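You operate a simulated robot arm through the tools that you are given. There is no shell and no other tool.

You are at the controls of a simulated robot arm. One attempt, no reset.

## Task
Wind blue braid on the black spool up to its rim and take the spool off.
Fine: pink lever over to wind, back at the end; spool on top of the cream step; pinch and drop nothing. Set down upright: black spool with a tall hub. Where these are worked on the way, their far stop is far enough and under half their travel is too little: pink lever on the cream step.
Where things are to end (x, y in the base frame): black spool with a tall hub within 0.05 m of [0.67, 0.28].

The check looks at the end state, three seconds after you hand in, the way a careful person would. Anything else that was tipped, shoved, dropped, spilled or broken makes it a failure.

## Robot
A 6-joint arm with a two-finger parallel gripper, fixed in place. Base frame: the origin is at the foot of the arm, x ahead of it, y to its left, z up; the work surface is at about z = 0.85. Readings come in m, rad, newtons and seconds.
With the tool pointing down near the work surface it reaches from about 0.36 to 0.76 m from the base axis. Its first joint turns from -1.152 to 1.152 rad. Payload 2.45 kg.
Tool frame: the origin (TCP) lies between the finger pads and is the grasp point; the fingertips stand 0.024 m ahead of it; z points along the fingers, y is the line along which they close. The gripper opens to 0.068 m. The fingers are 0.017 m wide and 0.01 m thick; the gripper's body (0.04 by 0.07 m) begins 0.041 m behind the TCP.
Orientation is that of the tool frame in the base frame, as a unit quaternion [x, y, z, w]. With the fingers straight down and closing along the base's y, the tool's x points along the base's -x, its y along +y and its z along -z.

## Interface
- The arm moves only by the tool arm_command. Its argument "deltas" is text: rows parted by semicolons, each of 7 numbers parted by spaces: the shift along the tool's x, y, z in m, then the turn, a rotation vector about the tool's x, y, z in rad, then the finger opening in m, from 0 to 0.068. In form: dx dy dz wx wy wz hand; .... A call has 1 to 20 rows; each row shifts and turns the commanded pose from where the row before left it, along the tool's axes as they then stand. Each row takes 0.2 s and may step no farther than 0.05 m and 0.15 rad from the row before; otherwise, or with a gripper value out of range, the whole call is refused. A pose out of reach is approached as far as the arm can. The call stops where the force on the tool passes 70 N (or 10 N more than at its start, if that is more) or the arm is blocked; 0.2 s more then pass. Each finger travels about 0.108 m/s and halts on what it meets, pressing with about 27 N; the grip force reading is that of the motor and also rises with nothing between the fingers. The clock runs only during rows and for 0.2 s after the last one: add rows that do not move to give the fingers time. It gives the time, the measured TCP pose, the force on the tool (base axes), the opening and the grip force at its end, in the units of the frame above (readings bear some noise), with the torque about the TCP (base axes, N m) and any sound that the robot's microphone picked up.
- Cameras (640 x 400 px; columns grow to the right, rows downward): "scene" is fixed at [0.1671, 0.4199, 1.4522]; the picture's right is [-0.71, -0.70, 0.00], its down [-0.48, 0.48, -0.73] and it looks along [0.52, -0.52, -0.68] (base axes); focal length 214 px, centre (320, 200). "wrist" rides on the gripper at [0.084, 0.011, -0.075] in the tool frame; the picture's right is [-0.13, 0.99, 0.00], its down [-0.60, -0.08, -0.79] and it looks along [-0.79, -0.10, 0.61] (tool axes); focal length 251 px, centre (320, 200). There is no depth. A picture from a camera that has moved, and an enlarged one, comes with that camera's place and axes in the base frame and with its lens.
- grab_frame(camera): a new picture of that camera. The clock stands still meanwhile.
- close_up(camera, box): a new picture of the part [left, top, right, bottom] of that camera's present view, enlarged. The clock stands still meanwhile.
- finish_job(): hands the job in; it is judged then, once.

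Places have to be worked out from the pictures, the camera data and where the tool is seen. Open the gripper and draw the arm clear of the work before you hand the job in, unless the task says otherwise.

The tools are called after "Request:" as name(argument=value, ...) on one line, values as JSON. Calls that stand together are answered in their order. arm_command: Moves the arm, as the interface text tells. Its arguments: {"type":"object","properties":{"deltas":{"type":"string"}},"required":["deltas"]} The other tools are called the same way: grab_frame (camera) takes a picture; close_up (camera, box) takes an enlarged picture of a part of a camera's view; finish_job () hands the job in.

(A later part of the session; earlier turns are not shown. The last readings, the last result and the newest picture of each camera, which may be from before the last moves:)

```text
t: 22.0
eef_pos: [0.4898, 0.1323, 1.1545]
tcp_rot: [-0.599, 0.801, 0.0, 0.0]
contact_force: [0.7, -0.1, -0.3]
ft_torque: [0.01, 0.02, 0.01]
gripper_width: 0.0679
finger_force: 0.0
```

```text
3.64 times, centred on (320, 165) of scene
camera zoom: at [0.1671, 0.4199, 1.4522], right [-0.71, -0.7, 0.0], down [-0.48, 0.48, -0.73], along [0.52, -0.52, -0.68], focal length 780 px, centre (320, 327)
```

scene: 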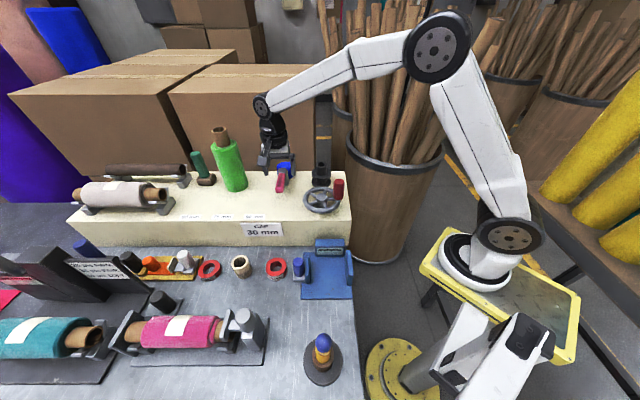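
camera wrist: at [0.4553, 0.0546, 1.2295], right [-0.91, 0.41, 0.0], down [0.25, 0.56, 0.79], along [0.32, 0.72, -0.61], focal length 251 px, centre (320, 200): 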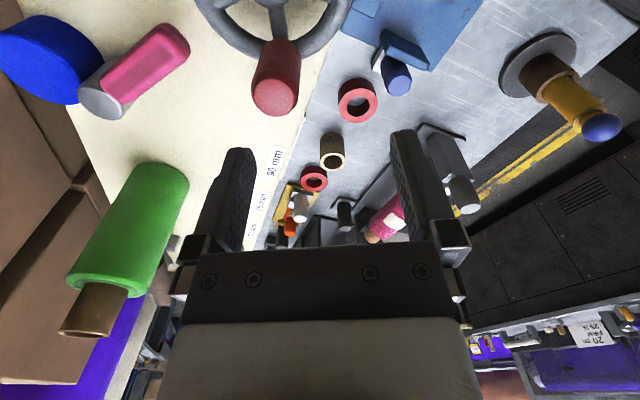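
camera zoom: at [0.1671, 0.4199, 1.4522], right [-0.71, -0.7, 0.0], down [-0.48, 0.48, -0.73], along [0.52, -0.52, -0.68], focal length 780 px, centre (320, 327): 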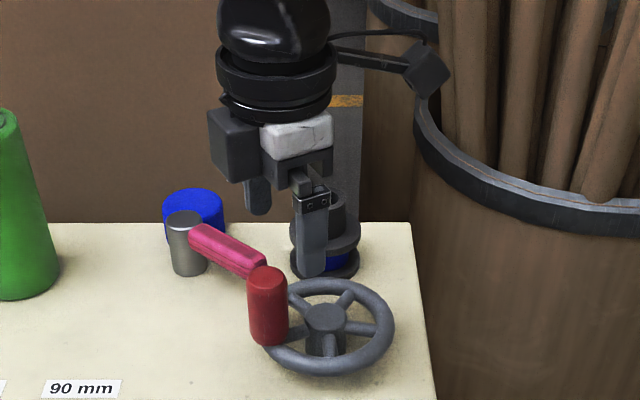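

The tool turned fine. The handle now stands at about (0.519, 0.123), θ≈65° on the wheel. I line up over it with the fingers closing along its path.

Request:
arm_command(deltas="0 0 0 0 0 0.148 0.068; -0.0037 -0.0303 0 0 0 0 0.068; 0 0 0 0 0 0 0.068; 0 0 0 0 0 0 0.068")

Request:
grab_frame(camera="wrist")

Request:
close_up(camera="scene", box=[250, 110, 390, 220])

```text
t: 23.0
eef_pos: [0.518, 0.1213, 1.1567]
tcp_rot: [-0.537, 0.844, 0.0, 0.0]
contact_force: [-0.2, 0.9, 1.2]
ft_torque: [0.0, -0.02, 0.0]
gripper_width: 0.0681
finger_force: 0.2
```

```text
taken
camera wrist: at [0.472, 0.0497, 1.2306], right [-0.84, 0.54, 0.0], down [0.33, 0.51, 0.79], along [0.43, 0.67, -0.61], focal length 251 px, centre (320, 200)
```

wrist: 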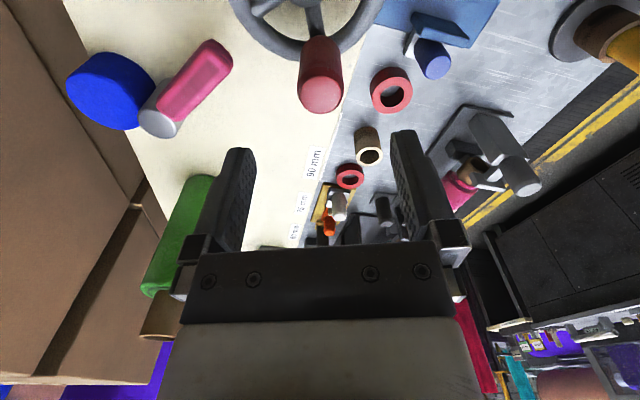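

```text
3.64 times, centred on (320, 165) of scene
camera zoom: at [0.1671, 0.4199, 1.4522], right [-0.71, -0.7, 0.0], down [-0.48, 0.48, -0.73], along [0.52, -0.52, -0.68], focal length 780 px, centre (320, 327)
```

zoom: 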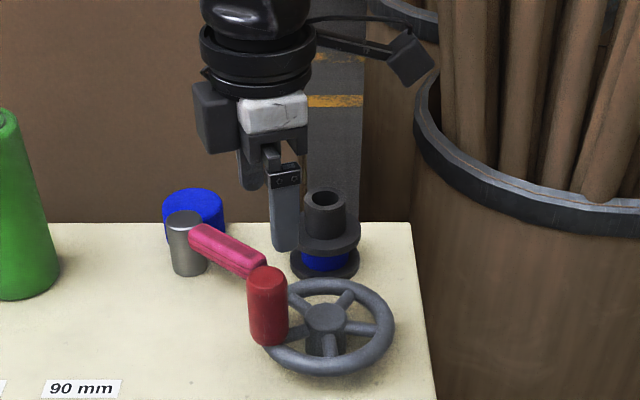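

The handle is exactly under the TCP. I lower around it and close.

Request:
arm_command(deltas="0 0 0.03 0 0 0 0.068; 0 0 0.03 0 0 0 0.068; 0 0 0.03 0 0 0 0.068; 0 0 0 0 0 0 0.05; 0 0 0 0 0 0 0.03; 0 0 0 0 0 0 0.012; 0 0 0 0 0 0 0.012")

Request:
grab_frame(camera="wrist")

Request:
close_up(camera="scene", box=[250, 110, 390, 220])

```text
t: 24.6
eef_pos: [0.5183, 0.1209, 1.0662]
tcp_rot: [-0.537, 0.844, 0.001, 0.0]
contact_force: [0.4, 1.2, -2.4]
ft_torque: [0.08, -0.41, -0.08]
gripper_width: 0.0314
finger_force: 45.3
```

```text
taken
camera wrist: at [0.4722, 0.0489, 1.1401], right [-0.84, 0.54, 0.0], down [0.33, 0.51, 0.79], along [0.43, 0.67, -0.61], focal length 251 px, centre (320, 200)
```

wrist: 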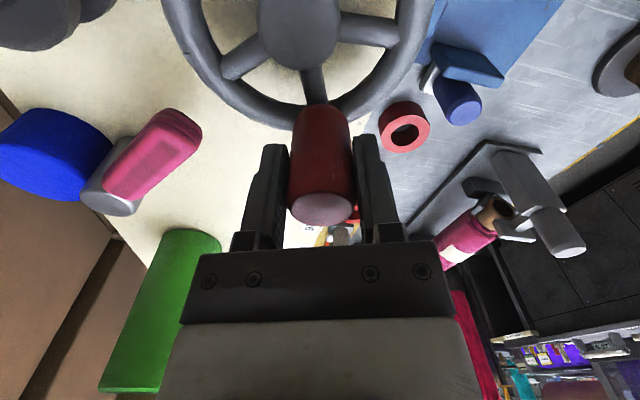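

```text
3.64 times, centred on (320, 165) of scene
camera zoom: at [0.1672, 0.42, 1.4522], right [-0.71, -0.7, 0.0], down [-0.48, 0.48, -0.73], along [0.52, -0.52, -0.68], focal length 780 px, centre (320, 327)
```

zoom: 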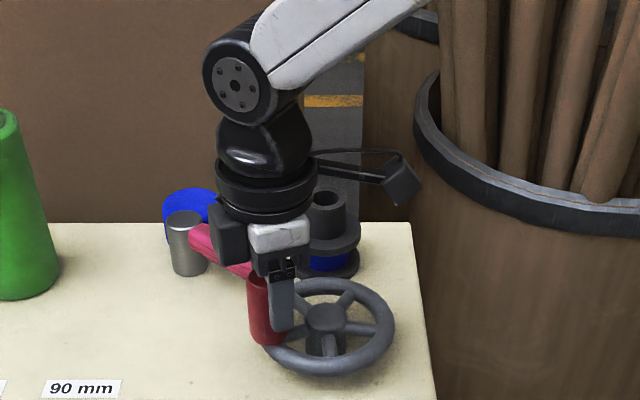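

Held firmly. I now sweep the handle clockwise with the tool turning along, about 80°, then check the spool.

Request:
arm_command(deltas="0.0005 -0.0067 0 0 0 0.14 0.012; 0.0005 -0.0067 0 0 0 0.14 0.012; 0.0005 -0.0067 0 0 0 0.14 0.012; 0.0005 -0.0067 0 0 0 0.14 0.012; 0.0005 -0.0067 0 0 0 0.14 0.012; 0.0005 -0.0067 0 0 0 0.14 0.012")

Request:
grab_frame(camera="wrist")

Request:
close_up(camera="scene", box=[250, 110, 390, 220])

```text
t: 26.0
eef_pos: [0.5447, 0.0922, 1.0652]
tcp_rot: [-0.145, 0.989, 0.0, 0.002]
contact_force: [-9.9, 19.0, 20.9]
ft_torque: [-0.9, 0.03, -0.86]
gripper_width: 0.0317
finger_force: 44.9
```

```text
taken
camera wrist: at [0.4605, 0.0798, 1.1398], right [-0.16, 0.99, 0.0], down [0.6, 0.1, 0.8], along [0.78, 0.13, -0.61], focal length 251 px, centre (320, 200)
```

wrist: 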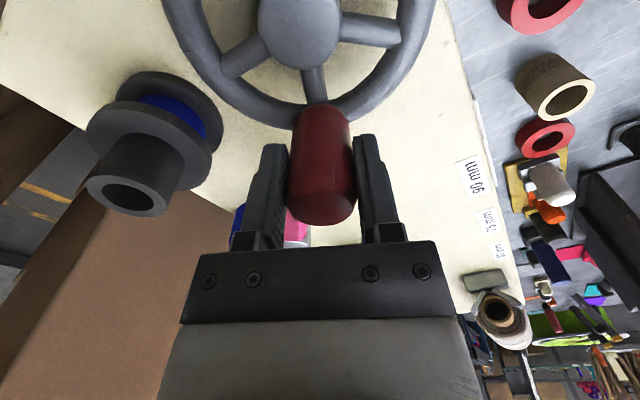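

```text
3.64 times, centred on (320, 165) of scene
camera zoom: at [0.1664, 0.4205, 1.4521], right [-0.71, -0.7, 0.0], down [-0.48, 0.48, -0.73], along [0.52, -0.52, -0.68], focal length 780 px, centre (320, 327)
```

zoom: 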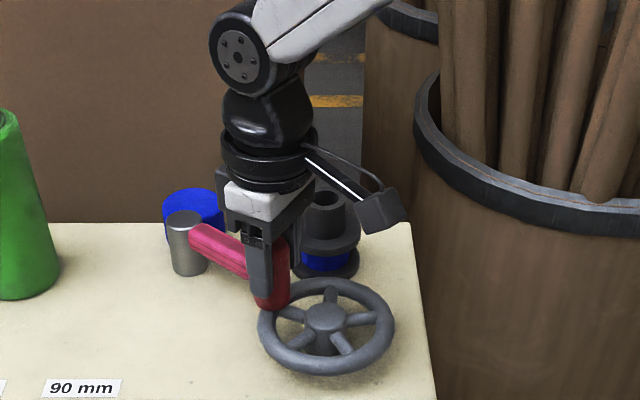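

The handle follows well. I zoom in on the spool to judge the fill before going on.

Request:
close_up(camera="wrist", box=[70, 50, 250, 230])

```text
2.22 times, centred on (160, 140) of wrist
camera zoom: at [0.4605, 0.0798, 1.1398], right [-0.16, 0.99, 0.0], down [0.6, 0.1, 0.8], along [0.78, 0.13, -0.61], focal length 559 px, centre (676, 333)
```

zoom: 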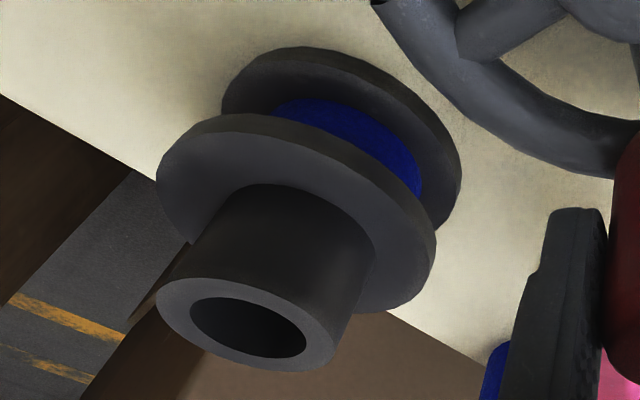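

Fill has grown only slowly, so several turns will be needed. Rather than regrip, I'll use the closed fingers as a peg that follows the handle round its circle from behind. I release, lift, and set the closed fingers down behind the handle.

Request:
arm_command(deltas="0 0 0 0 0 0 0.05; 0 0 0 0 0 0 0.068; 0 0 0 0 0 0 0.068; 0 0 -0.03 0 0 0 0.068; 0 0 -0.03 0 0 0 0.068; 0.0142 0.0349 0 0 0 0 0.04; 0 0 0 0 0 0 0.0; 0 0 0 0 0 0 0.0; 0 0 0 0 0 0 0.0")

Request:
grab_frame(camera="wrist")

Request:
close_up(camera="scene", box=[250, 110, 390, 220])

```text
t: 28.0
eef_pos: [0.5205, 0.1202, 1.1228]
tcp_rot: [-0.146, 0.989, 0.0, -0.001]
contact_force: [0.0, -0.5, -0.6]
ft_torque: [0.0, -0.02, -0.03]
gripper_width: 0.0003
finger_force: 23.4
```

```text
taken
camera wrist: at [0.4359, 0.1073, 1.1978], right [-0.16, 0.99, 0.0], down [0.6, 0.1, 0.79], along [0.78, 0.13, -0.61], focal length 251 px, centre (320, 200)
```

wrist: 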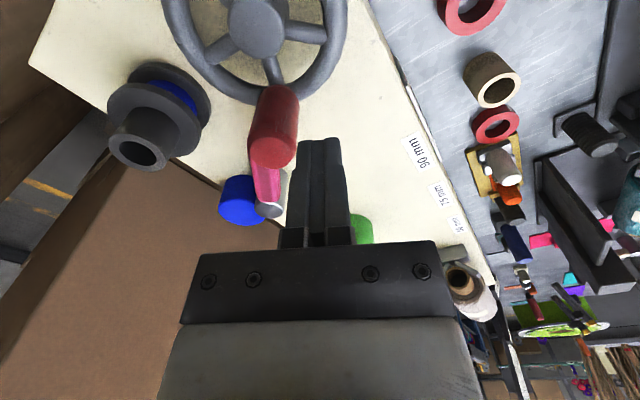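

```text
3.64 times, centred on (320, 165) of scene
camera zoom: at [0.1671, 0.4199, 1.4522], right [-0.71, -0.7, 0.0], down [-0.48, 0.48, -0.73], along [0.52, -0.52, -0.68], focal length 780 px, centre (320, 327)
```

zoom: 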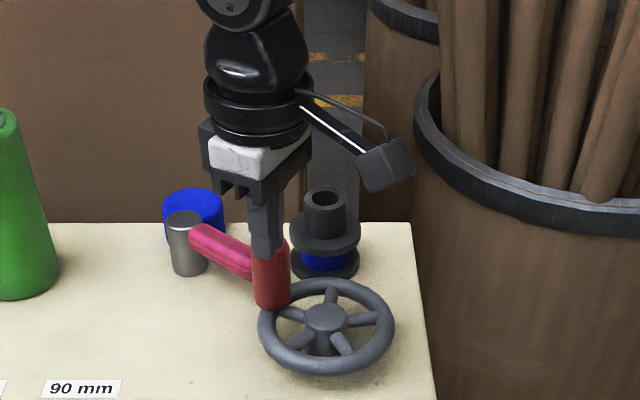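

Fitting the four grip points gives wheel centre (0.498, 0.077), crank radius 0.0485; the handle is at θ≈24°. I lower the closed fingers at θ≈72° behind it and push half a turn clockwise.

Request:
arm_command(deltas="0.0063 0.005 0 0 0 0 0; 0 0 0.03 0 0 0 0; 0 0 0.027 0 0 0 0; -0.012 -0.0119 0 0 0 0 0; -0.0072 -0.0152 0 0 0 0 0; -0.0015 -0.0168 0 0 0 0 0; 0.0043 -0.0163 0 0 0 0 0; 0.0096 -0.0138 0 0 0 0 0")

Request:
grab_frame(camera="wrist")

Request:
close_up(camera="scene", box=[250, 110, 390, 220])

```text
t: 29.8
eef_pos: [0.5422, 0.0555, 1.0697]
tcp_rot: [-0.146, 0.989, -0.001, 0.0]
contact_force: [0.1, 1.3, -0.5]
ft_torque: [0.0, 0.0, -0.03]
gripper_width: 0.0001
finger_force: 23.5
```

```text
taken
camera wrist: at [0.458, 0.0426, 1.1437], right [-0.16, 0.99, 0.0], down [0.6, 0.1, 0.79], along [0.78, 0.13, -0.61], focal length 251 px, centre (320, 200)
```

wrist: 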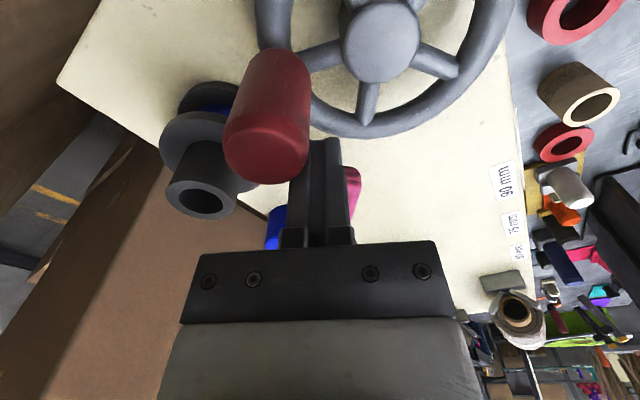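

```text
3.64 times, centred on (320, 165) of scene
camera zoom: at [0.1671, 0.42, 1.4522], right [-0.71, -0.7, 0.0], down [-0.48, 0.48, -0.73], along [0.52, -0.52, -0.68], focal length 780 px, centre (320, 327)
```

zoom: 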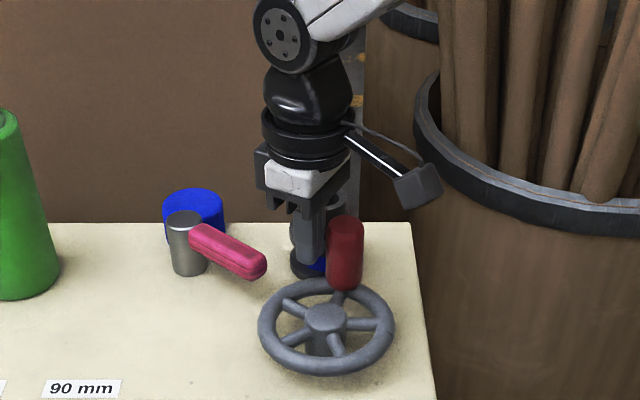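

The peg method works: the handle runs ahead of the closed fingers smoothly with hardly any force. I continue another half turn.

Request:
arm_command(deltas="0.0138 -0.0097 0 0 0 0 0; 0.0163 -0.0044 0 0 0 0 0; 0.0168 0.0014 0 0 0 0 0; 0.0153 0.0071 0 0 0 0 0; 0.012 0.0119 0 0 0 0 0; 0.0072 0.0152 0 0 0 0 0; 0.0015 0.0168 0 0 0 0 0; -0.0043 0.0163 0 0 0 0 0; -0.0096 0.0138 0 0 0 0 0")

Request:
grab_frame(camera="wrist")

Request:
close_up(camera="scene", box=[250, 110, 390, 220])

```text
t: 31.8
eef_pos: [0.4567, 0.1012, 1.0665]
tcp_rot: [-0.145, 0.989, 0.0, -0.001]
contact_force: [-1.2, -0.3, -0.1]
ft_torque: [0.02, -0.05, 0.03]
gripper_width: 0.0001
finger_force: 23.5
```

```text
taken
camera wrist: at [0.3716, 0.0879, 1.141], right [-0.16, 0.99, 0.0], down [0.6, 0.1, 0.79], along [0.78, 0.13, -0.61], focal length 251 px, centre (320, 200)
```

wrist: 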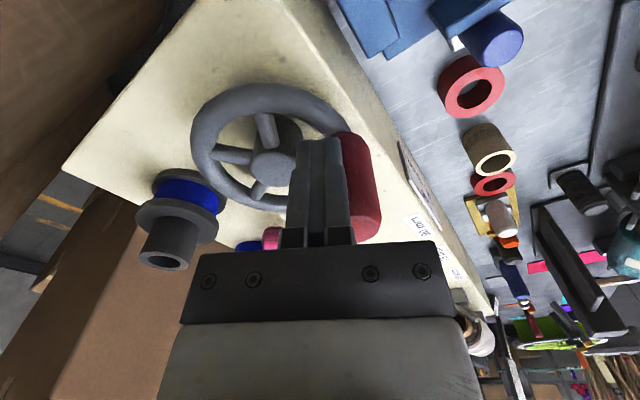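

```text
3.64 times, centred on (320, 165) of scene
camera zoom: at [0.167, 0.4199, 1.4522], right [-0.71, -0.7, 0.0], down [-0.48, 0.48, -0.73], along [0.52, -0.52, -0.68], focal length 780 px, centre (320, 327)
```

zoom: 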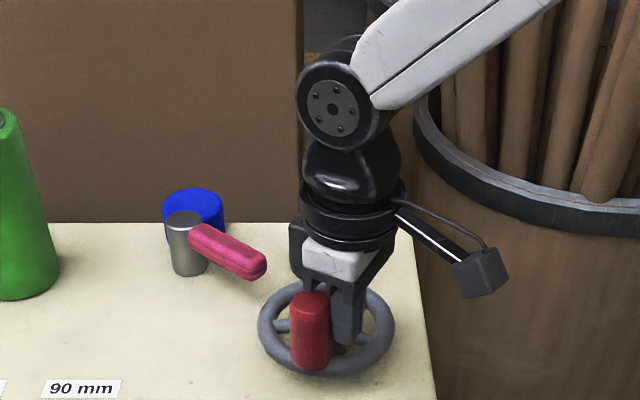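

Rod and handle are round the front side now; I zoom in on the spool to measure the fill.

Request:
close_up(camera="wrist", box=[120, 150, 240, 280])

```text
3.08 times, centred on (180, 215) of wrist
camera zoom: at [0.3716, 0.0879, 1.141], right [-0.16, 0.99, 0.0], down [0.6, 0.1, 0.79], along [0.78, 0.13, -0.61], focal length 774 px, centre (751, 154)
```

zoom: 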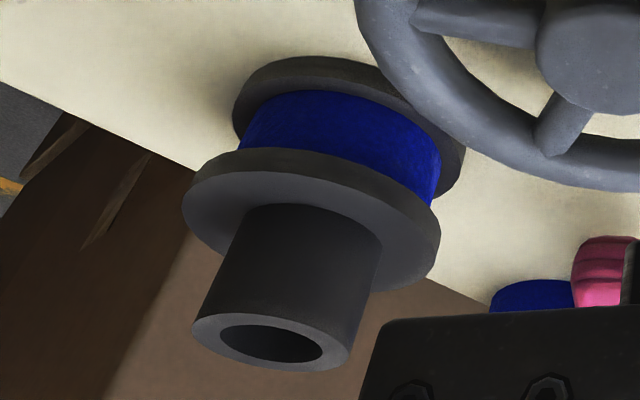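

Braid diameter is now about 0.83 of the flange diameter. I turn another ~100° and measure again.

Request:
arm_command(deltas="-0.0138 0.0097 0 0 0 0 0; -0.0163 0.0044 0 0 0 0 0; -0.0168 -0.0014 0 0 0 0 0; -0.0153 -0.0071 0 0 0 0 0; -0.012 -0.0119 0 0 0 0 0")

Request:
grab_frame(camera="wrist")

Request:
close_up(camera="scene", box=[280, 130, 370, 220])

```text
t: 33.0
eef_pos: [0.5285, 0.1164, 1.0683]
tcp_rot: [-0.146, 0.989, 0.0, 0.001]
contact_force: [-0.7, 0.9, 0.9]
ft_torque: [0.0, 0.01, 0.01]
gripper_width: 0.0
finger_force: 23.6
```

```text
taken
camera wrist: at [0.4435, 0.1031, 1.1427], right [-0.16, 0.99, 0.0], down [0.6, 0.1, 0.79], along [0.78, 0.13, -0.61], focal length 251 px, centre (320, 200)
```

wrist: 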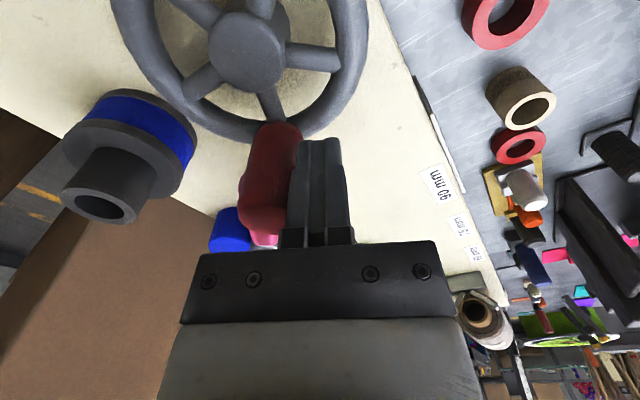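

```text
4.44 times, centred on (325, 175) of scene
camera zoom: at [0.167, 0.42, 1.4522], right [-0.71, -0.7, 0.0], down [-0.48, 0.48, -0.73], along [0.52, -0.52, -0.68], focal length 953 px, centre (298, 311)
```

zoom: 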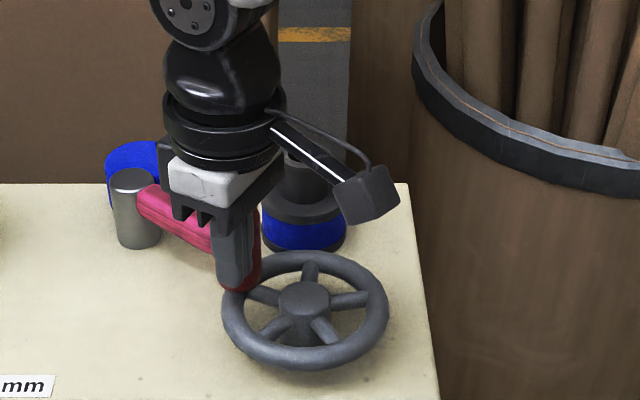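

Request:
close_up(camera="wrist", box=[50, 70, 210, 230])

Request:
close_up(camera="scene", box=[300, 150, 350, 200])

```text
2.50 times, centred on (130, 150) of wrist
camera zoom: at [0.4435, 0.1031, 1.1427], right [-0.16, 0.99, 0.0], down [0.6, 0.1, 0.79], along [0.78, 0.13, -0.61], focal length 629 px, centre (795, 325)
```

zoom: 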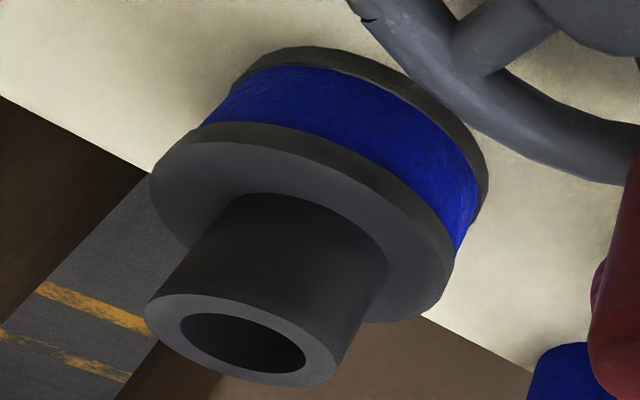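

```text
8.00 times, centred on (325, 175) of scene
camera zoom: at [0.167, 0.42, 1.4522], right [-0.71, -0.7, 0.0], down [-0.48, 0.48, -0.73], along [0.52, -0.52, -0.68], focal length 1716 px, centre (280, 400)
```

zoom: 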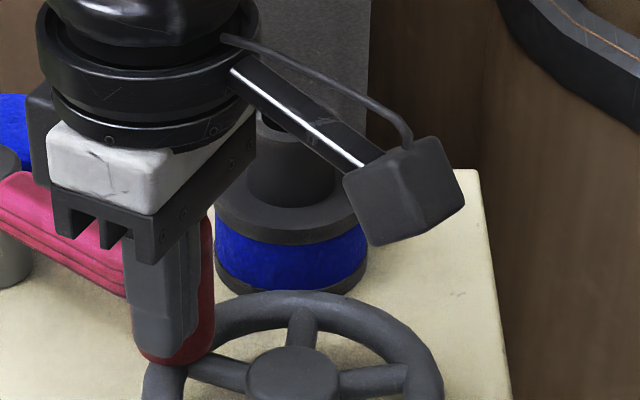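

The braid now looks almost flush with the flanges. I lift clear of the handle and move aside to get an unobstructed, exact view of the spool.

Request:
arm_command(deltas="0 0 -0.035 0 0 0 0; 0 0 -0.045 0 0 0 0; 0 0.04 -0.02 0 0 0 0; 0 0.045 0 0 0 0 0; 0 0.045 0 0 0 0 0; 0 0 0 0 0 0 0")

Request:
close_up(camera="scene", box=[300, 145, 350, 195])

Request:
close_up(camera="scene", box=[250, 110, 390, 220])

```text
t: 34.4
eef_pos: [0.4927, 0.2401, 1.1707]
tcp_rot: [-0.145, 0.989, 0.0, 0.0]
contact_force: [0.2, 0.1, -0.4]
ft_torque: [-0.01, -0.02, 0.01]
gripper_width: 0.0001
finger_force: 23.5
```

```text
8.00 times, centred on (325, 170) of scene
camera zoom: at [0.1671, 0.42, 1.4522], right [-0.71, -0.7, 0.0], down [-0.48, 0.48, -0.73], along [0.52, -0.52, -0.68], focal length 1716 px, centre (280, 440)
```

zoom: 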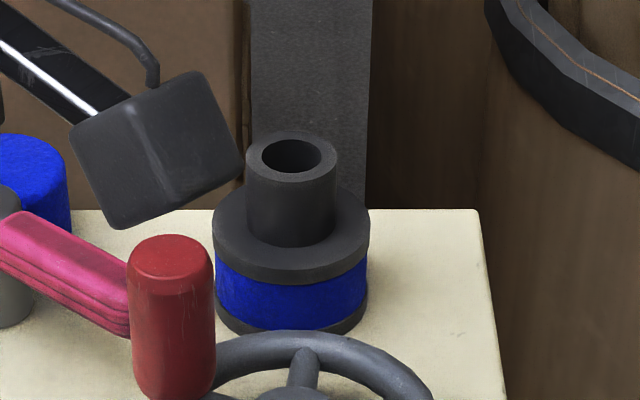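

```text
3.64 times, centred on (320, 165) of scene
camera zoom: at [0.1671, 0.42, 1.4522], right [-0.71, -0.7, 0.0], down [-0.48, 0.48, -0.73], along [0.52, -0.52, -0.68], focal length 780 px, centre (320, 327)
```

zoom: 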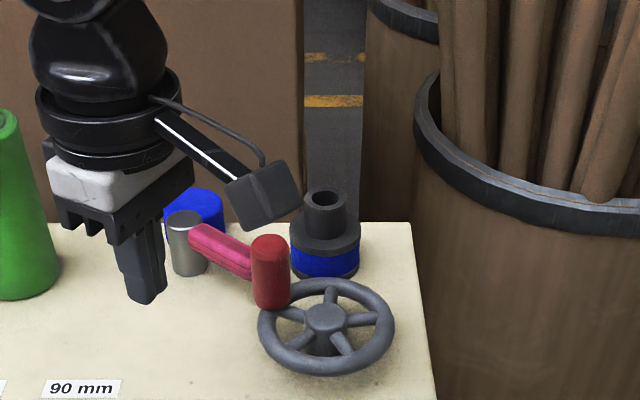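

Unobstructed, the braid is nearly flush. I enlarge further to compare braid width with both flanges.

Request:
close_up(camera="scene", box=[313, 165, 333, 190])

Request:
grab_frame(camera="wrist")

```text
16.00 times, centred on (323, 178) of scene
camera zoom: at [0.1671, 0.42, 1.4522], right [-0.71, -0.7, 0.0], down [-0.48, 0.48, -0.73], along [0.52, -0.52, -0.68], focal length 3432 px, centre (272, 560)
```

zoom: 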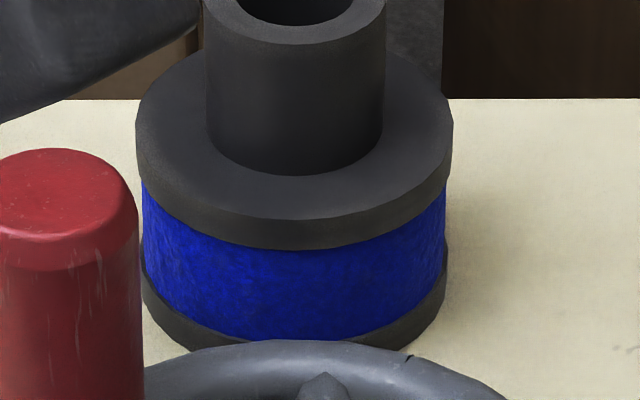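

```text
taken
camera wrist: at [0.4089, 0.2265, 1.2446], right [-0.16, 0.99, 0.0], down [0.6, 0.1, 0.79], along [0.78, 0.13, -0.61], focal length 251 px, centre (320, 200)
```

wrist: 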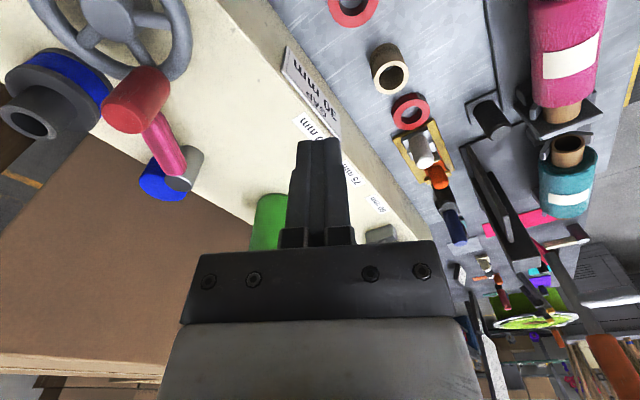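

The braid measures about 0.976 of the flange diameter – a fraction of a millimetre short of the rim. I go back behind the handle and nudge the wheel just a few degrees more, slowly.

Request:
arm_command(deltas="0.0026 -0.041 0 0 0 0 0; 0.0026 -0.041 0 0 0 0 0; 0.0026 -0.041 0 0 0 0 0; 0 0 0.04 0 0 0 0; 0 0 0.04 0 0 0 0; 0 0 0.024 0 0 0 0; -0.0023 -0.0025 0 0 0 0 0; -0.0021 -0.0026 0 0 0 0 0; -0.0019 -0.0028 0 0 0 0 0; -0.0018 -0.0029 0 0 0 0 0; 0 0 0 0 0 0 0")

Request:
close_up(camera="scene", box=[313, 165, 333, 190])

Request:
grab_frame(camera="wrist")

```text
t: 36.8
eef_pos: [0.5313, 0.1112, 1.0642]
tcp_rot: [-0.147, 0.989, 0.0, 0.0]
contact_force: [-0.9, 1.3, -0.1]
ft_torque: [0.03, -0.01, 0.01]
gripper_width: 0.0001
finger_force: 23.4
```

```text
16.00 times, centred on (323, 178) of scene
camera zoom: at [0.167, 0.42, 1.4522], right [-0.71, -0.7, 0.0], down [-0.48, 0.48, -0.73], along [0.52, -0.52, -0.68], focal length 3432 px, centre (272, 560)
```

zoom: 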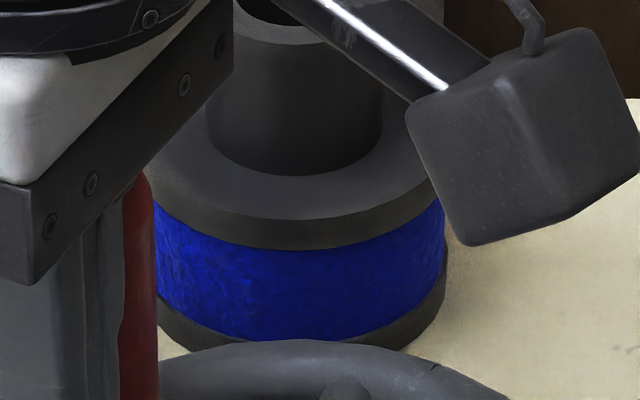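

```text
taken
camera wrist: at [0.4467, 0.0978, 1.1393], right [-0.16, 0.99, 0.0], down [0.6, 0.1, 0.79], along [0.78, 0.13, -0.61], focal length 251 px, centre (320, 200)
```

wrist: 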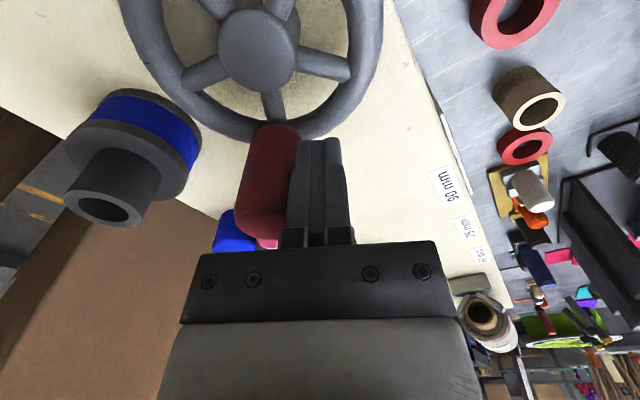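

The wheel turned about 5° more. I check the braid's edge against the flange at very high zoom.

Request:
close_up(camera="scene", box=[327, 174, 335, 188])

Request:
close_up(camera="wrist", box=[60, 80, 210, 230])

```text
16.00 times, centred on (331, 181) of scene
camera zoom: at [0.167, 0.42, 1.4522], right [-0.71, -0.7, 0.0], down [-0.48, 0.48, -0.73], along [0.52, -0.52, -0.68], focal length 3432 px, centre (144, 504)
```

zoom: 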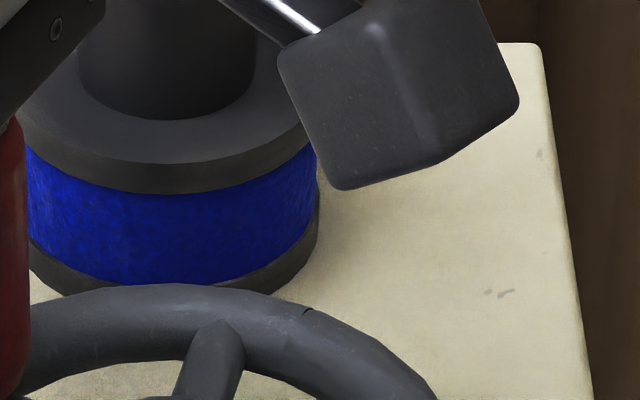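

```text
2.67 times, centred on (135, 155) of wrist
camera zoom: at [0.4467, 0.0978, 1.1393], right [-0.16, 0.99, 0.0], down [0.6, 0.1, 0.79], along [0.78, 0.13, -0.61], focal length 670 px, centre (813, 320)
```

zoom: 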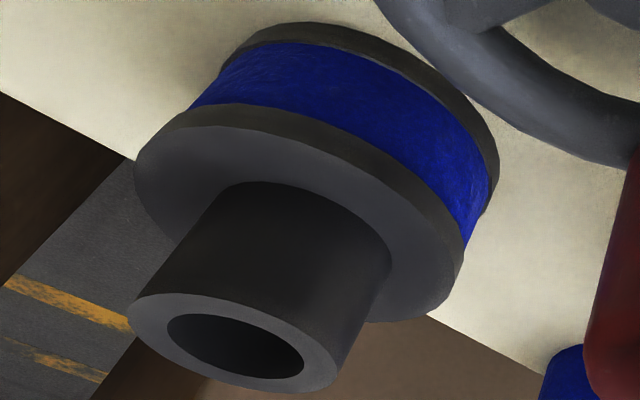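

In the wrist view the braid now reaches practically the flange edge. I lift away from the handle and take a clean look before deciding the winding is finished.

Request:
arm_command(deltas="0 0 -0.035 0 0 0 0; 0 0 -0.045 0 0 0 0; 0 0.04 -0.02 0 0 0 0; 0 0.045 0 0 0 0 0; 0 0.045 0 0 0 0 0; 0 0 0 0 0 0 0")

Request:
close_up(camera="scene", box=[313, 165, 333, 190])

Request:
close_up(camera="scene", box=[250, 110, 390, 220])

```text
t: 38.2
eef_pos: [0.4941, 0.2362, 1.1668]
tcp_rot: [-0.145, 0.989, 0.001, 0.0]
contact_force: [0.0, 0.2, 0.5]
ft_torque: [-0.02, -0.01, 0.02]
gripper_width: 0.0
finger_force: 24.0
```

```text
16.00 times, centred on (323, 178) of scene
camera zoom: at [0.1671, 0.42, 1.4522], right [-0.71, -0.7, 0.0], down [-0.48, 0.48, -0.73], along [0.52, -0.52, -0.68], focal length 3432 px, centre (272, 560)
```

zoom: 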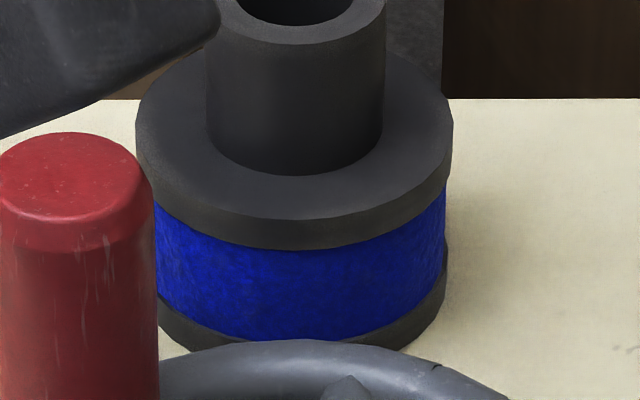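

```text
3.64 times, centred on (320, 165) of scene
camera zoom: at [0.1671, 0.42, 1.4522], right [-0.71, -0.7, 0.0], down [-0.48, 0.48, -0.73], along [0.52, -0.52, -0.68], focal length 780 px, centre (320, 327)
```

zoom: 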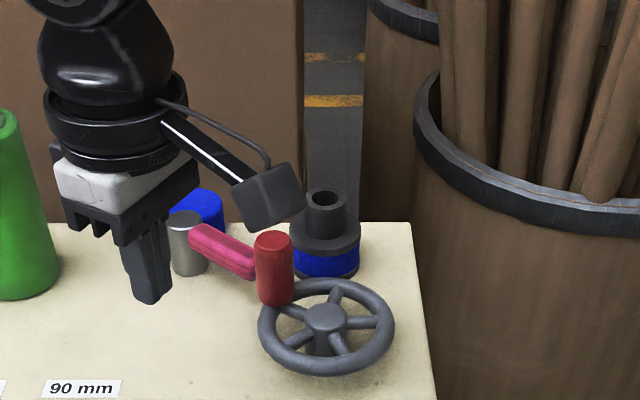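

Braid edge sits at roughly 0.98 of the flange radius in the clean view. I give one more slow nudge of about 8° to bring it level with the rim.

Request:
arm_command(deltas="0.0019 -0.0405 0 0 0 0 0; 0.0019 -0.0405 0 0 0 0 0; 0.0019 -0.0405 0 0 0 0 0; 0 0 0.035 0 0 0 0; 0 0 0.035 0 0 0 0; 0 0 0.03 0 0 0 0; -0.0021 -0.0026 0 0 0 0 0; -0.0019 -0.0028 0 0 0 0 0; -0.0018 -0.0029 0 0 0 0 0; -0.0015 -0.003 0 0 0 0 0; -0.0013 -0.0031 0 0 0 0 0; 0 0 0 0 0 0 0; 0 0 -0.035 0 0 0 0; 0 0 -0.045 0 0 0 0; 0 0.04 -0.02 0 0 0 0; 0 0.045 0 0 0 0 0; 0 0.045 0 0 0 0 0; 0 0 0 0 0 0 0")

Request:
close_up(camera="scene", box=[313, 165, 333, 190])

Request:
close_up(camera="scene", box=[250, 110, 390, 220])

```text
t: 42.0
eef_pos: [0.4986, 0.2334, 1.1628]
tcp_rot: [-0.146, 0.989, 0.0, 0.0]
contact_force: [-0.7, -0.7, -1.0]
ft_torque: [0.04, -0.01, -0.03]
gripper_width: 0.0001
finger_force: 23.2
```

```text
16.00 times, centred on (323, 178) of scene
camera zoom: at [0.1671, 0.42, 1.4522], right [-0.71, -0.7, 0.0], down [-0.48, 0.48, -0.73], along [0.52, -0.52, -0.68], focal length 3432 px, centre (272, 560)
```

zoom: 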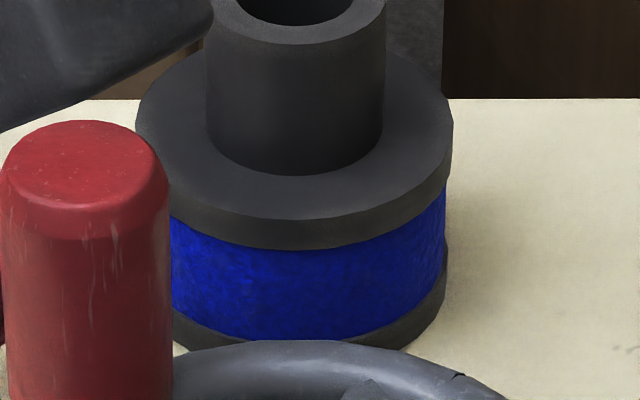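

```text
3.64 times, centred on (320, 165) of scene
camera zoom: at [0.1671, 0.42, 1.4522], right [-0.71, -0.7, 0.0], down [-0.48, 0.48, -0.73], along [0.52, -0.52, -0.68], focal length 780 px, centre (320, 327)
```

zoom: 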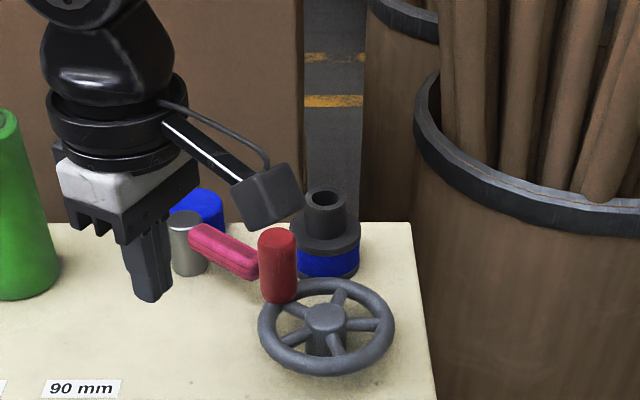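

The notch moved on but the braid's width did not grow further: the spool is full, level with its rim. Next I return the lever: I turn the tool so the camera clears the wheel handle and move above the spool side of the lever.

Request:
arm_command(deltas="0 0 0 0 0 0.1434 0; 0 0 0 0 0 0.1434 0; 0 0 0 0 0 0.1434 0; 0 0 0 0 0 0.1434 0; 0 0 0 0 0 0.1434 0; 0 0 0 0 0 0.1434 0; 0 0 0 0 0 0.1434 0; 0 0 0 0 0 0.1434 0; 0 0 0 0 0 0.1434 0; 0 0 0 0 0 0.1434 0; 0 0 0 0 0 0.1434 0; 0 0 0 0 0 0.1434 0; 0 0 0 0 0 0.1434 0; 0 0 0 0 0 0 0")

Request:
grab_frame(camera="scene")

```text
t: 45.0
eef_pos: [0.4988, 0.2333, 1.1624]
tcp_rot: [0.709, 0.706, 0.0, 0.0]
contact_force: [-0.8, 0.3, 0.7]
ft_torque: [0.01, 0.0, 0.02]
gripper_width: 0.0002
finger_force: 23.8
```

```text
taken
```

scene: 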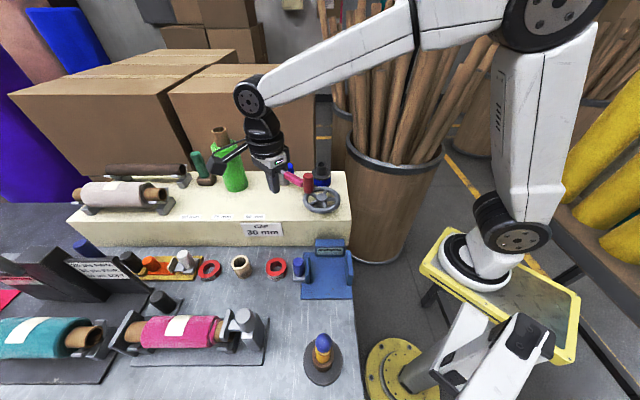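

Orientation reached. Now I translate over the start point beside the lever at height.

Request:
arm_command(deltas="-0.0361 0.0231 0 0 0 0 0; -0.0361 0.0231 0 0 0 0 0; -0.0361 0.0231 0 0 0 0 0; -0.0361 0.0231 0 0 0 0 0; -0.0361 0.0231 0 0 0 0 0; 0 0 0 0 0 0 0; 0 0 0 0 0 0 0")

Request:
grab_frame(camera="wrist")

Request:
close_up(camera="scene", box=[250, 110, 370, 220])

```text
t: 46.6
eef_pos: [0.6117, 0.0533, 1.1615]
tcp_rot: [0.708, 0.706, 0.0, 0.0]
contact_force: [-0.7, -0.2, -0.2]
ft_torque: [-0.02, 0.0, 0.01]
gripper_width: 0.0002
finger_force: 23.3
```

```text
taken
camera wrist: at [0.622, 0.1371, 1.2373], right [0.99, -0.13, 0.0], down [-0.08, -0.6, 0.79], along [-0.1, -0.79, -0.61], focal length 251 px, centre (320, 200)
```

wrist: 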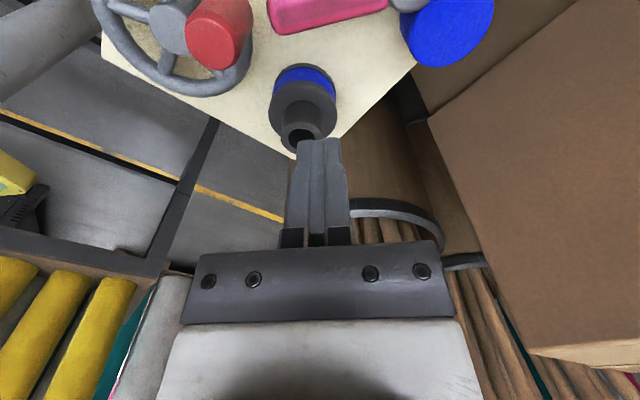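

```text
3.64 times, centred on (310, 165) of scene
camera zoom: at [0.1671, 0.4199, 1.4522], right [-0.71, -0.7, 0.0], down [-0.48, 0.48, -0.73], along [0.52, -0.52, -0.68], focal length 780 px, centre (356, 327)
```

zoom: 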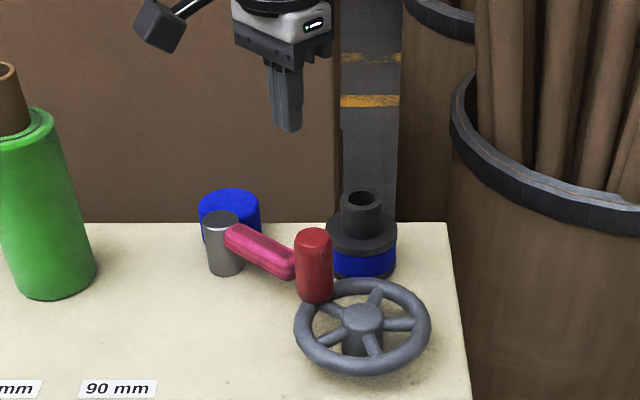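

The closed fingers hang between the lever and the spool, about 2 cm off each. I lower beside the lever to z≈1.032.

Request:
arm_command(deltas="0 0 0.04 0 0 0 0; 0 0 0.04 0 0 0 0; 0 0 0.03 0 0 0 0; 0 0 0.0195 0 0 0 0; 0 0 0 0 0 0 0")

Request:
grab_frame(camera="wrist")

Request:
close_up(camera="scene", box=[250, 110, 370, 220])

```text
t: 47.8
eef_pos: [0.6119, 0.0514, 1.035]
tcp_rot: [0.708, 0.706, 0.0, 0.0]
contact_force: [0.1, 0.1, -0.2]
ft_torque: [-0.04, -0.01, -0.04]
gripper_width: 0.0
finger_force: 23.5
```

```text
taken
camera wrist: at [0.623, 0.1351, 1.1093], right [0.99, -0.13, 0.0], down [-0.08, -0.6, 0.79], along [-0.1, -0.79, -0.61], focal length 251 px, centre (320, 200)
```

wrist: 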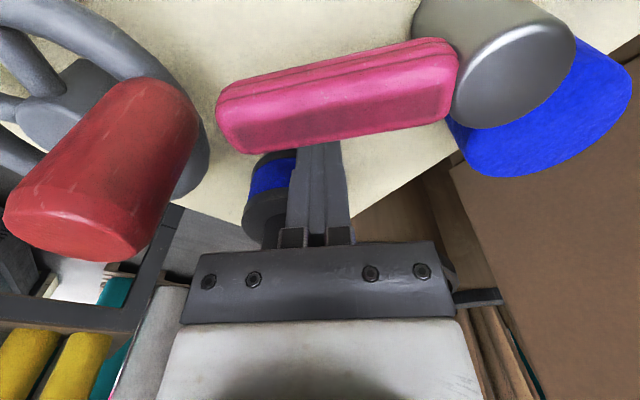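

```text
3.64 times, centred on (310, 165) of scene
camera zoom: at [0.1671, 0.4199, 1.4522], right [-0.71, -0.7, 0.0], down [-0.48, 0.48, -0.73], along [0.52, -0.52, -0.68], focal length 780 px, centre (356, 327)
```

zoom: 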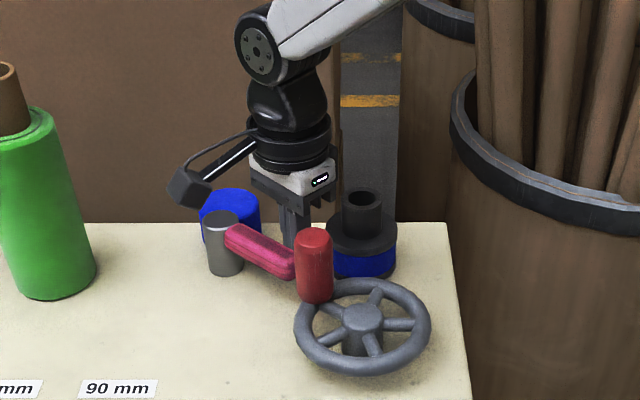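

The fingers are on the spool side of the lever, clear of both. I push the lever back toward its home, following its arc in small steps.

Request:
arm_command(deltas="0.008 0.0005 0 0 0 0 0; 0.008 0.0005 0 0 0 0 0; 0.0074 -0.0012 0 0 0 0 0; 0.0074 -0.0012 0 0 0 0 0; 0.0078 -0.0003 0 0 0 0 0; 0.0078 -0.0003 0 0 0 0 0; 0.006 0.0017 0 0 0 0 0")

Request:
grab_frame(camera="wrist")

Request:
close_up(camera="scene", box=[250, 110, 370, 220])

```text
t: 49.4
eef_pos: [0.6121, 0.1034, 1.0339]
tcp_rot: [0.707, 0.707, 0.0, -0.001]
contact_force: [-1.5, -2.9, 3.5]
ft_torque: [0.05, -0.05, -0.02]
gripper_width: 0.0002
finger_force: 23.7
```

```text
taken
camera wrist: at [0.6217, 0.1882, 1.1098], right [0.99, -0.13, 0.0], down [-0.08, -0.6, 0.79], along [-0.1, -0.79, -0.61], focal length 251 px, centre (320, 200)
```

wrist: 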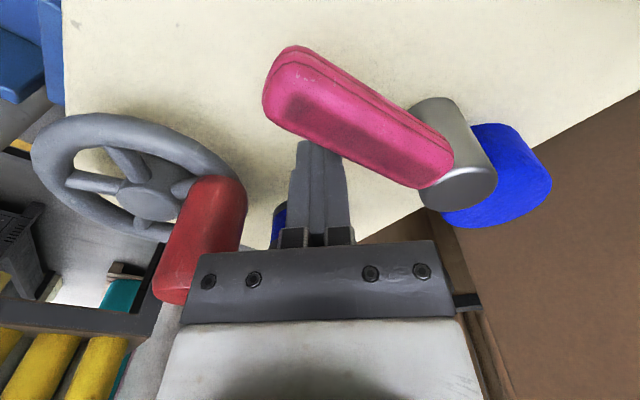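

```text
3.64 times, centred on (310, 165) of scene
camera zoom: at [0.167, 0.4198, 1.4522], right [-0.71, -0.7, 0.0], down [-0.48, 0.48, -0.73], along [0.52, -0.52, -0.68], focal length 780 px, centre (356, 327)
```

zoom: 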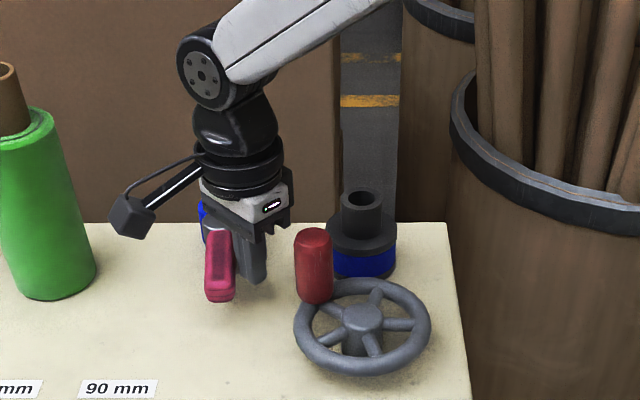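

The lever swings back easily (about 3 N). I push the remaining few degrees until the home stop is felt.

Request:
arm_command(deltas="0.005 0.0015 0 0 0 0 0; 0.004 0.0012 0 0 0 0 0; 0.003 0.001 0 0 0 0 0; 0 0 0 0 0 0 0")

Request:
close_up(camera="scene", box=[250, 110, 370, 220])

```text
t: 50.4
eef_pos: [0.6148, 0.1118, 1.0338]
tcp_rot: [0.709, 0.705, -0.002, 0.001]
contact_force: [-21.3, -37.3, 18.0]
ft_torque: [0.27, -0.27, -0.25]
gripper_width: 0.0
finger_force: 23.1
```

```text
3.64 times, centred on (310, 165) of scene
camera zoom: at [0.1661, 0.4187, 1.4527], right [-0.71, -0.7, 0.0], down [-0.48, 0.48, -0.73], along [0.52, -0.52, -0.68], focal length 780 px, centre (356, 327)
```

zoom: 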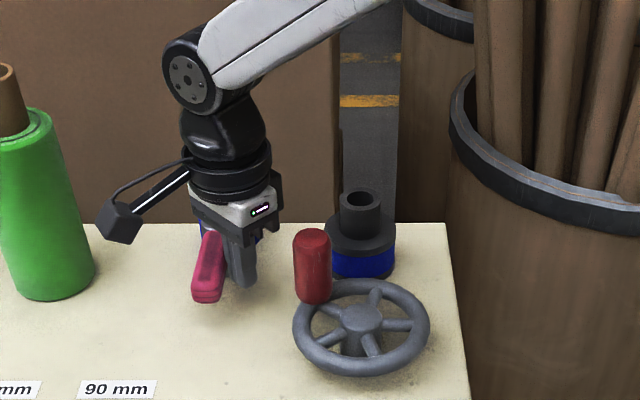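

About 45 N now: the lever is hard against its home stop. I back off and lift away to verify.

Request:
arm_command(deltas="-0.007 -0.002 0 0 0 0 0; -0.008 -0.002 0 0 0 0 0; 0 0 -0.04 0 0 0 0; 0 0 -0.045 0 0 0 0; 0 0 -0.045 0 0 0 0; 0 0 0 0 0 0 0.068; 0 0 0 0 0 0 0.068")

Request:
grab_frame(camera="wrist")

Request:
close_up(camera="scene", box=[250, 110, 370, 220])

```text
t: 52.0
eef_pos: [0.611, 0.1037, 1.164]
tcp_rot: [0.707, 0.707, 0.0, -0.001]
contact_force: [0.1, -0.6, 0.3]
ft_torque: [-0.02, -0.01, 0.0]
gripper_width: 0.0679
finger_force: 0.0
```

```text
taken
camera wrist: at [0.622, 0.1872, 1.2403], right [0.99, -0.13, 0.0], down [-0.08, -0.6, 0.79], along [-0.1, -0.79, -0.61], focal length 251 px, centre (320, 200)
```

wrist: 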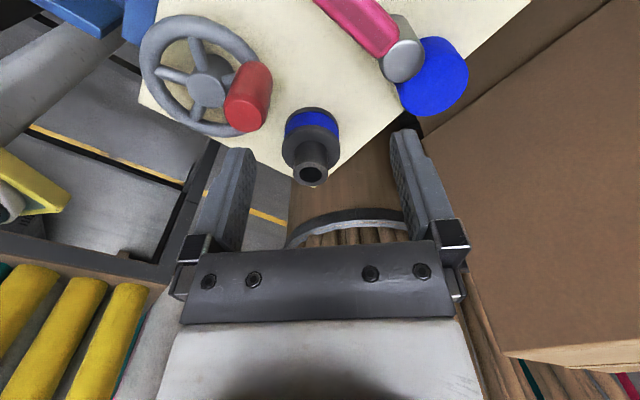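

```text
3.64 times, centred on (310, 165) of scene
camera zoom: at [0.1671, 0.4199, 1.4522], right [-0.71, -0.7, 0.0], down [-0.48, 0.48, -0.73], along [0.52, -0.52, -0.68], focal length 780 px, centre (356, 327)
```

zoom: 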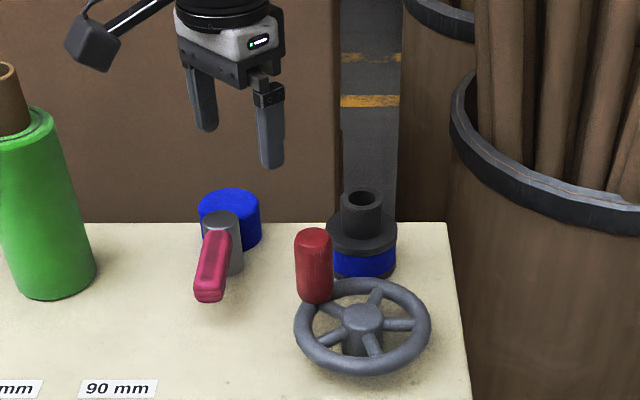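

The lever is back at its original home position. Now for the spool: I move above it (about (0.588, 0.002)) and turn the tool so the camera and fingers will clear the wheel handle and, later, the green roll.

Request:
arm_command(deltas="-0.034 -0.0077 0 0 0 0 0.068; -0.034 -0.0077 0 0 0 0 0.068; -0.034 -0.0077 0 0 0 0 0.068; 0 0 0 0 0 -0.147 0.068; 0 0 0 0 0 -0.147 0.068; 0 0 0 0 0 -0.147 0.068; 0 0 0 0 0 -0.147 0.068; 0 0 0 0 0 -0.147 0.068; 0 0 0 0 0 -0.147 0.068; 0 0 0 0 0 -0.147 0.068; 0 0 0 0 0 0 0.068; 0 0 0 0 0 0 0.068")

Request:
grab_frame(camera="wrist")

Request:
grab_frame(camera="scene")

```text
t: 54.6
eef_pos: [0.5888, -0.0005, 1.1632]
tcp_rot: [0.268, 0.963, 0.001, 0.0]
contact_force: [-0.6, 0.1, 0.5]
ft_torque: [0.0, -0.03, 0.01]
gripper_width: 0.0679
finger_force: 0.2
```

```text
taken
camera wrist: at [0.5221, 0.0528, 1.239], right [0.62, 0.78, 0.0], down [0.48, -0.38, 0.79], along [0.62, -0.49, -0.61], focal length 251 px, centre (320, 200)
```

wrist: 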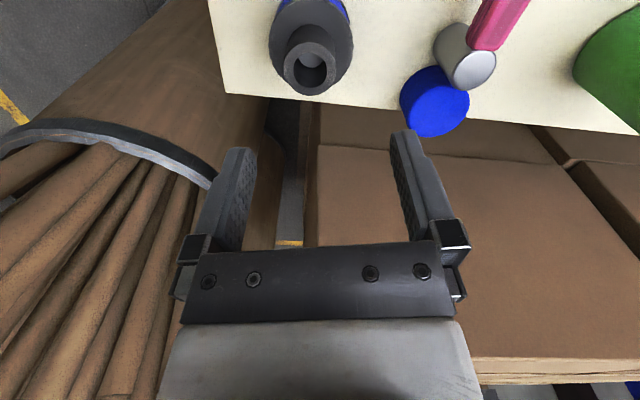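

```text
taken
```

scene: 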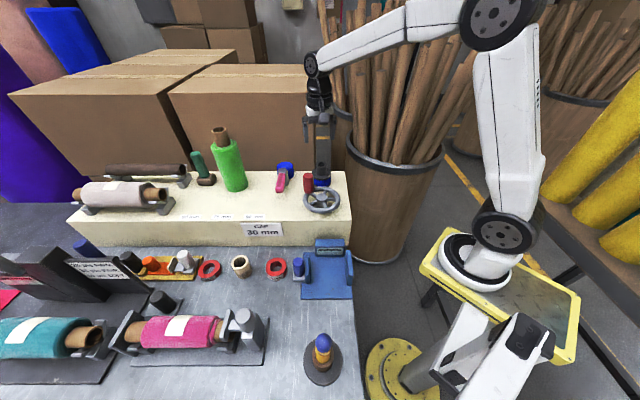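

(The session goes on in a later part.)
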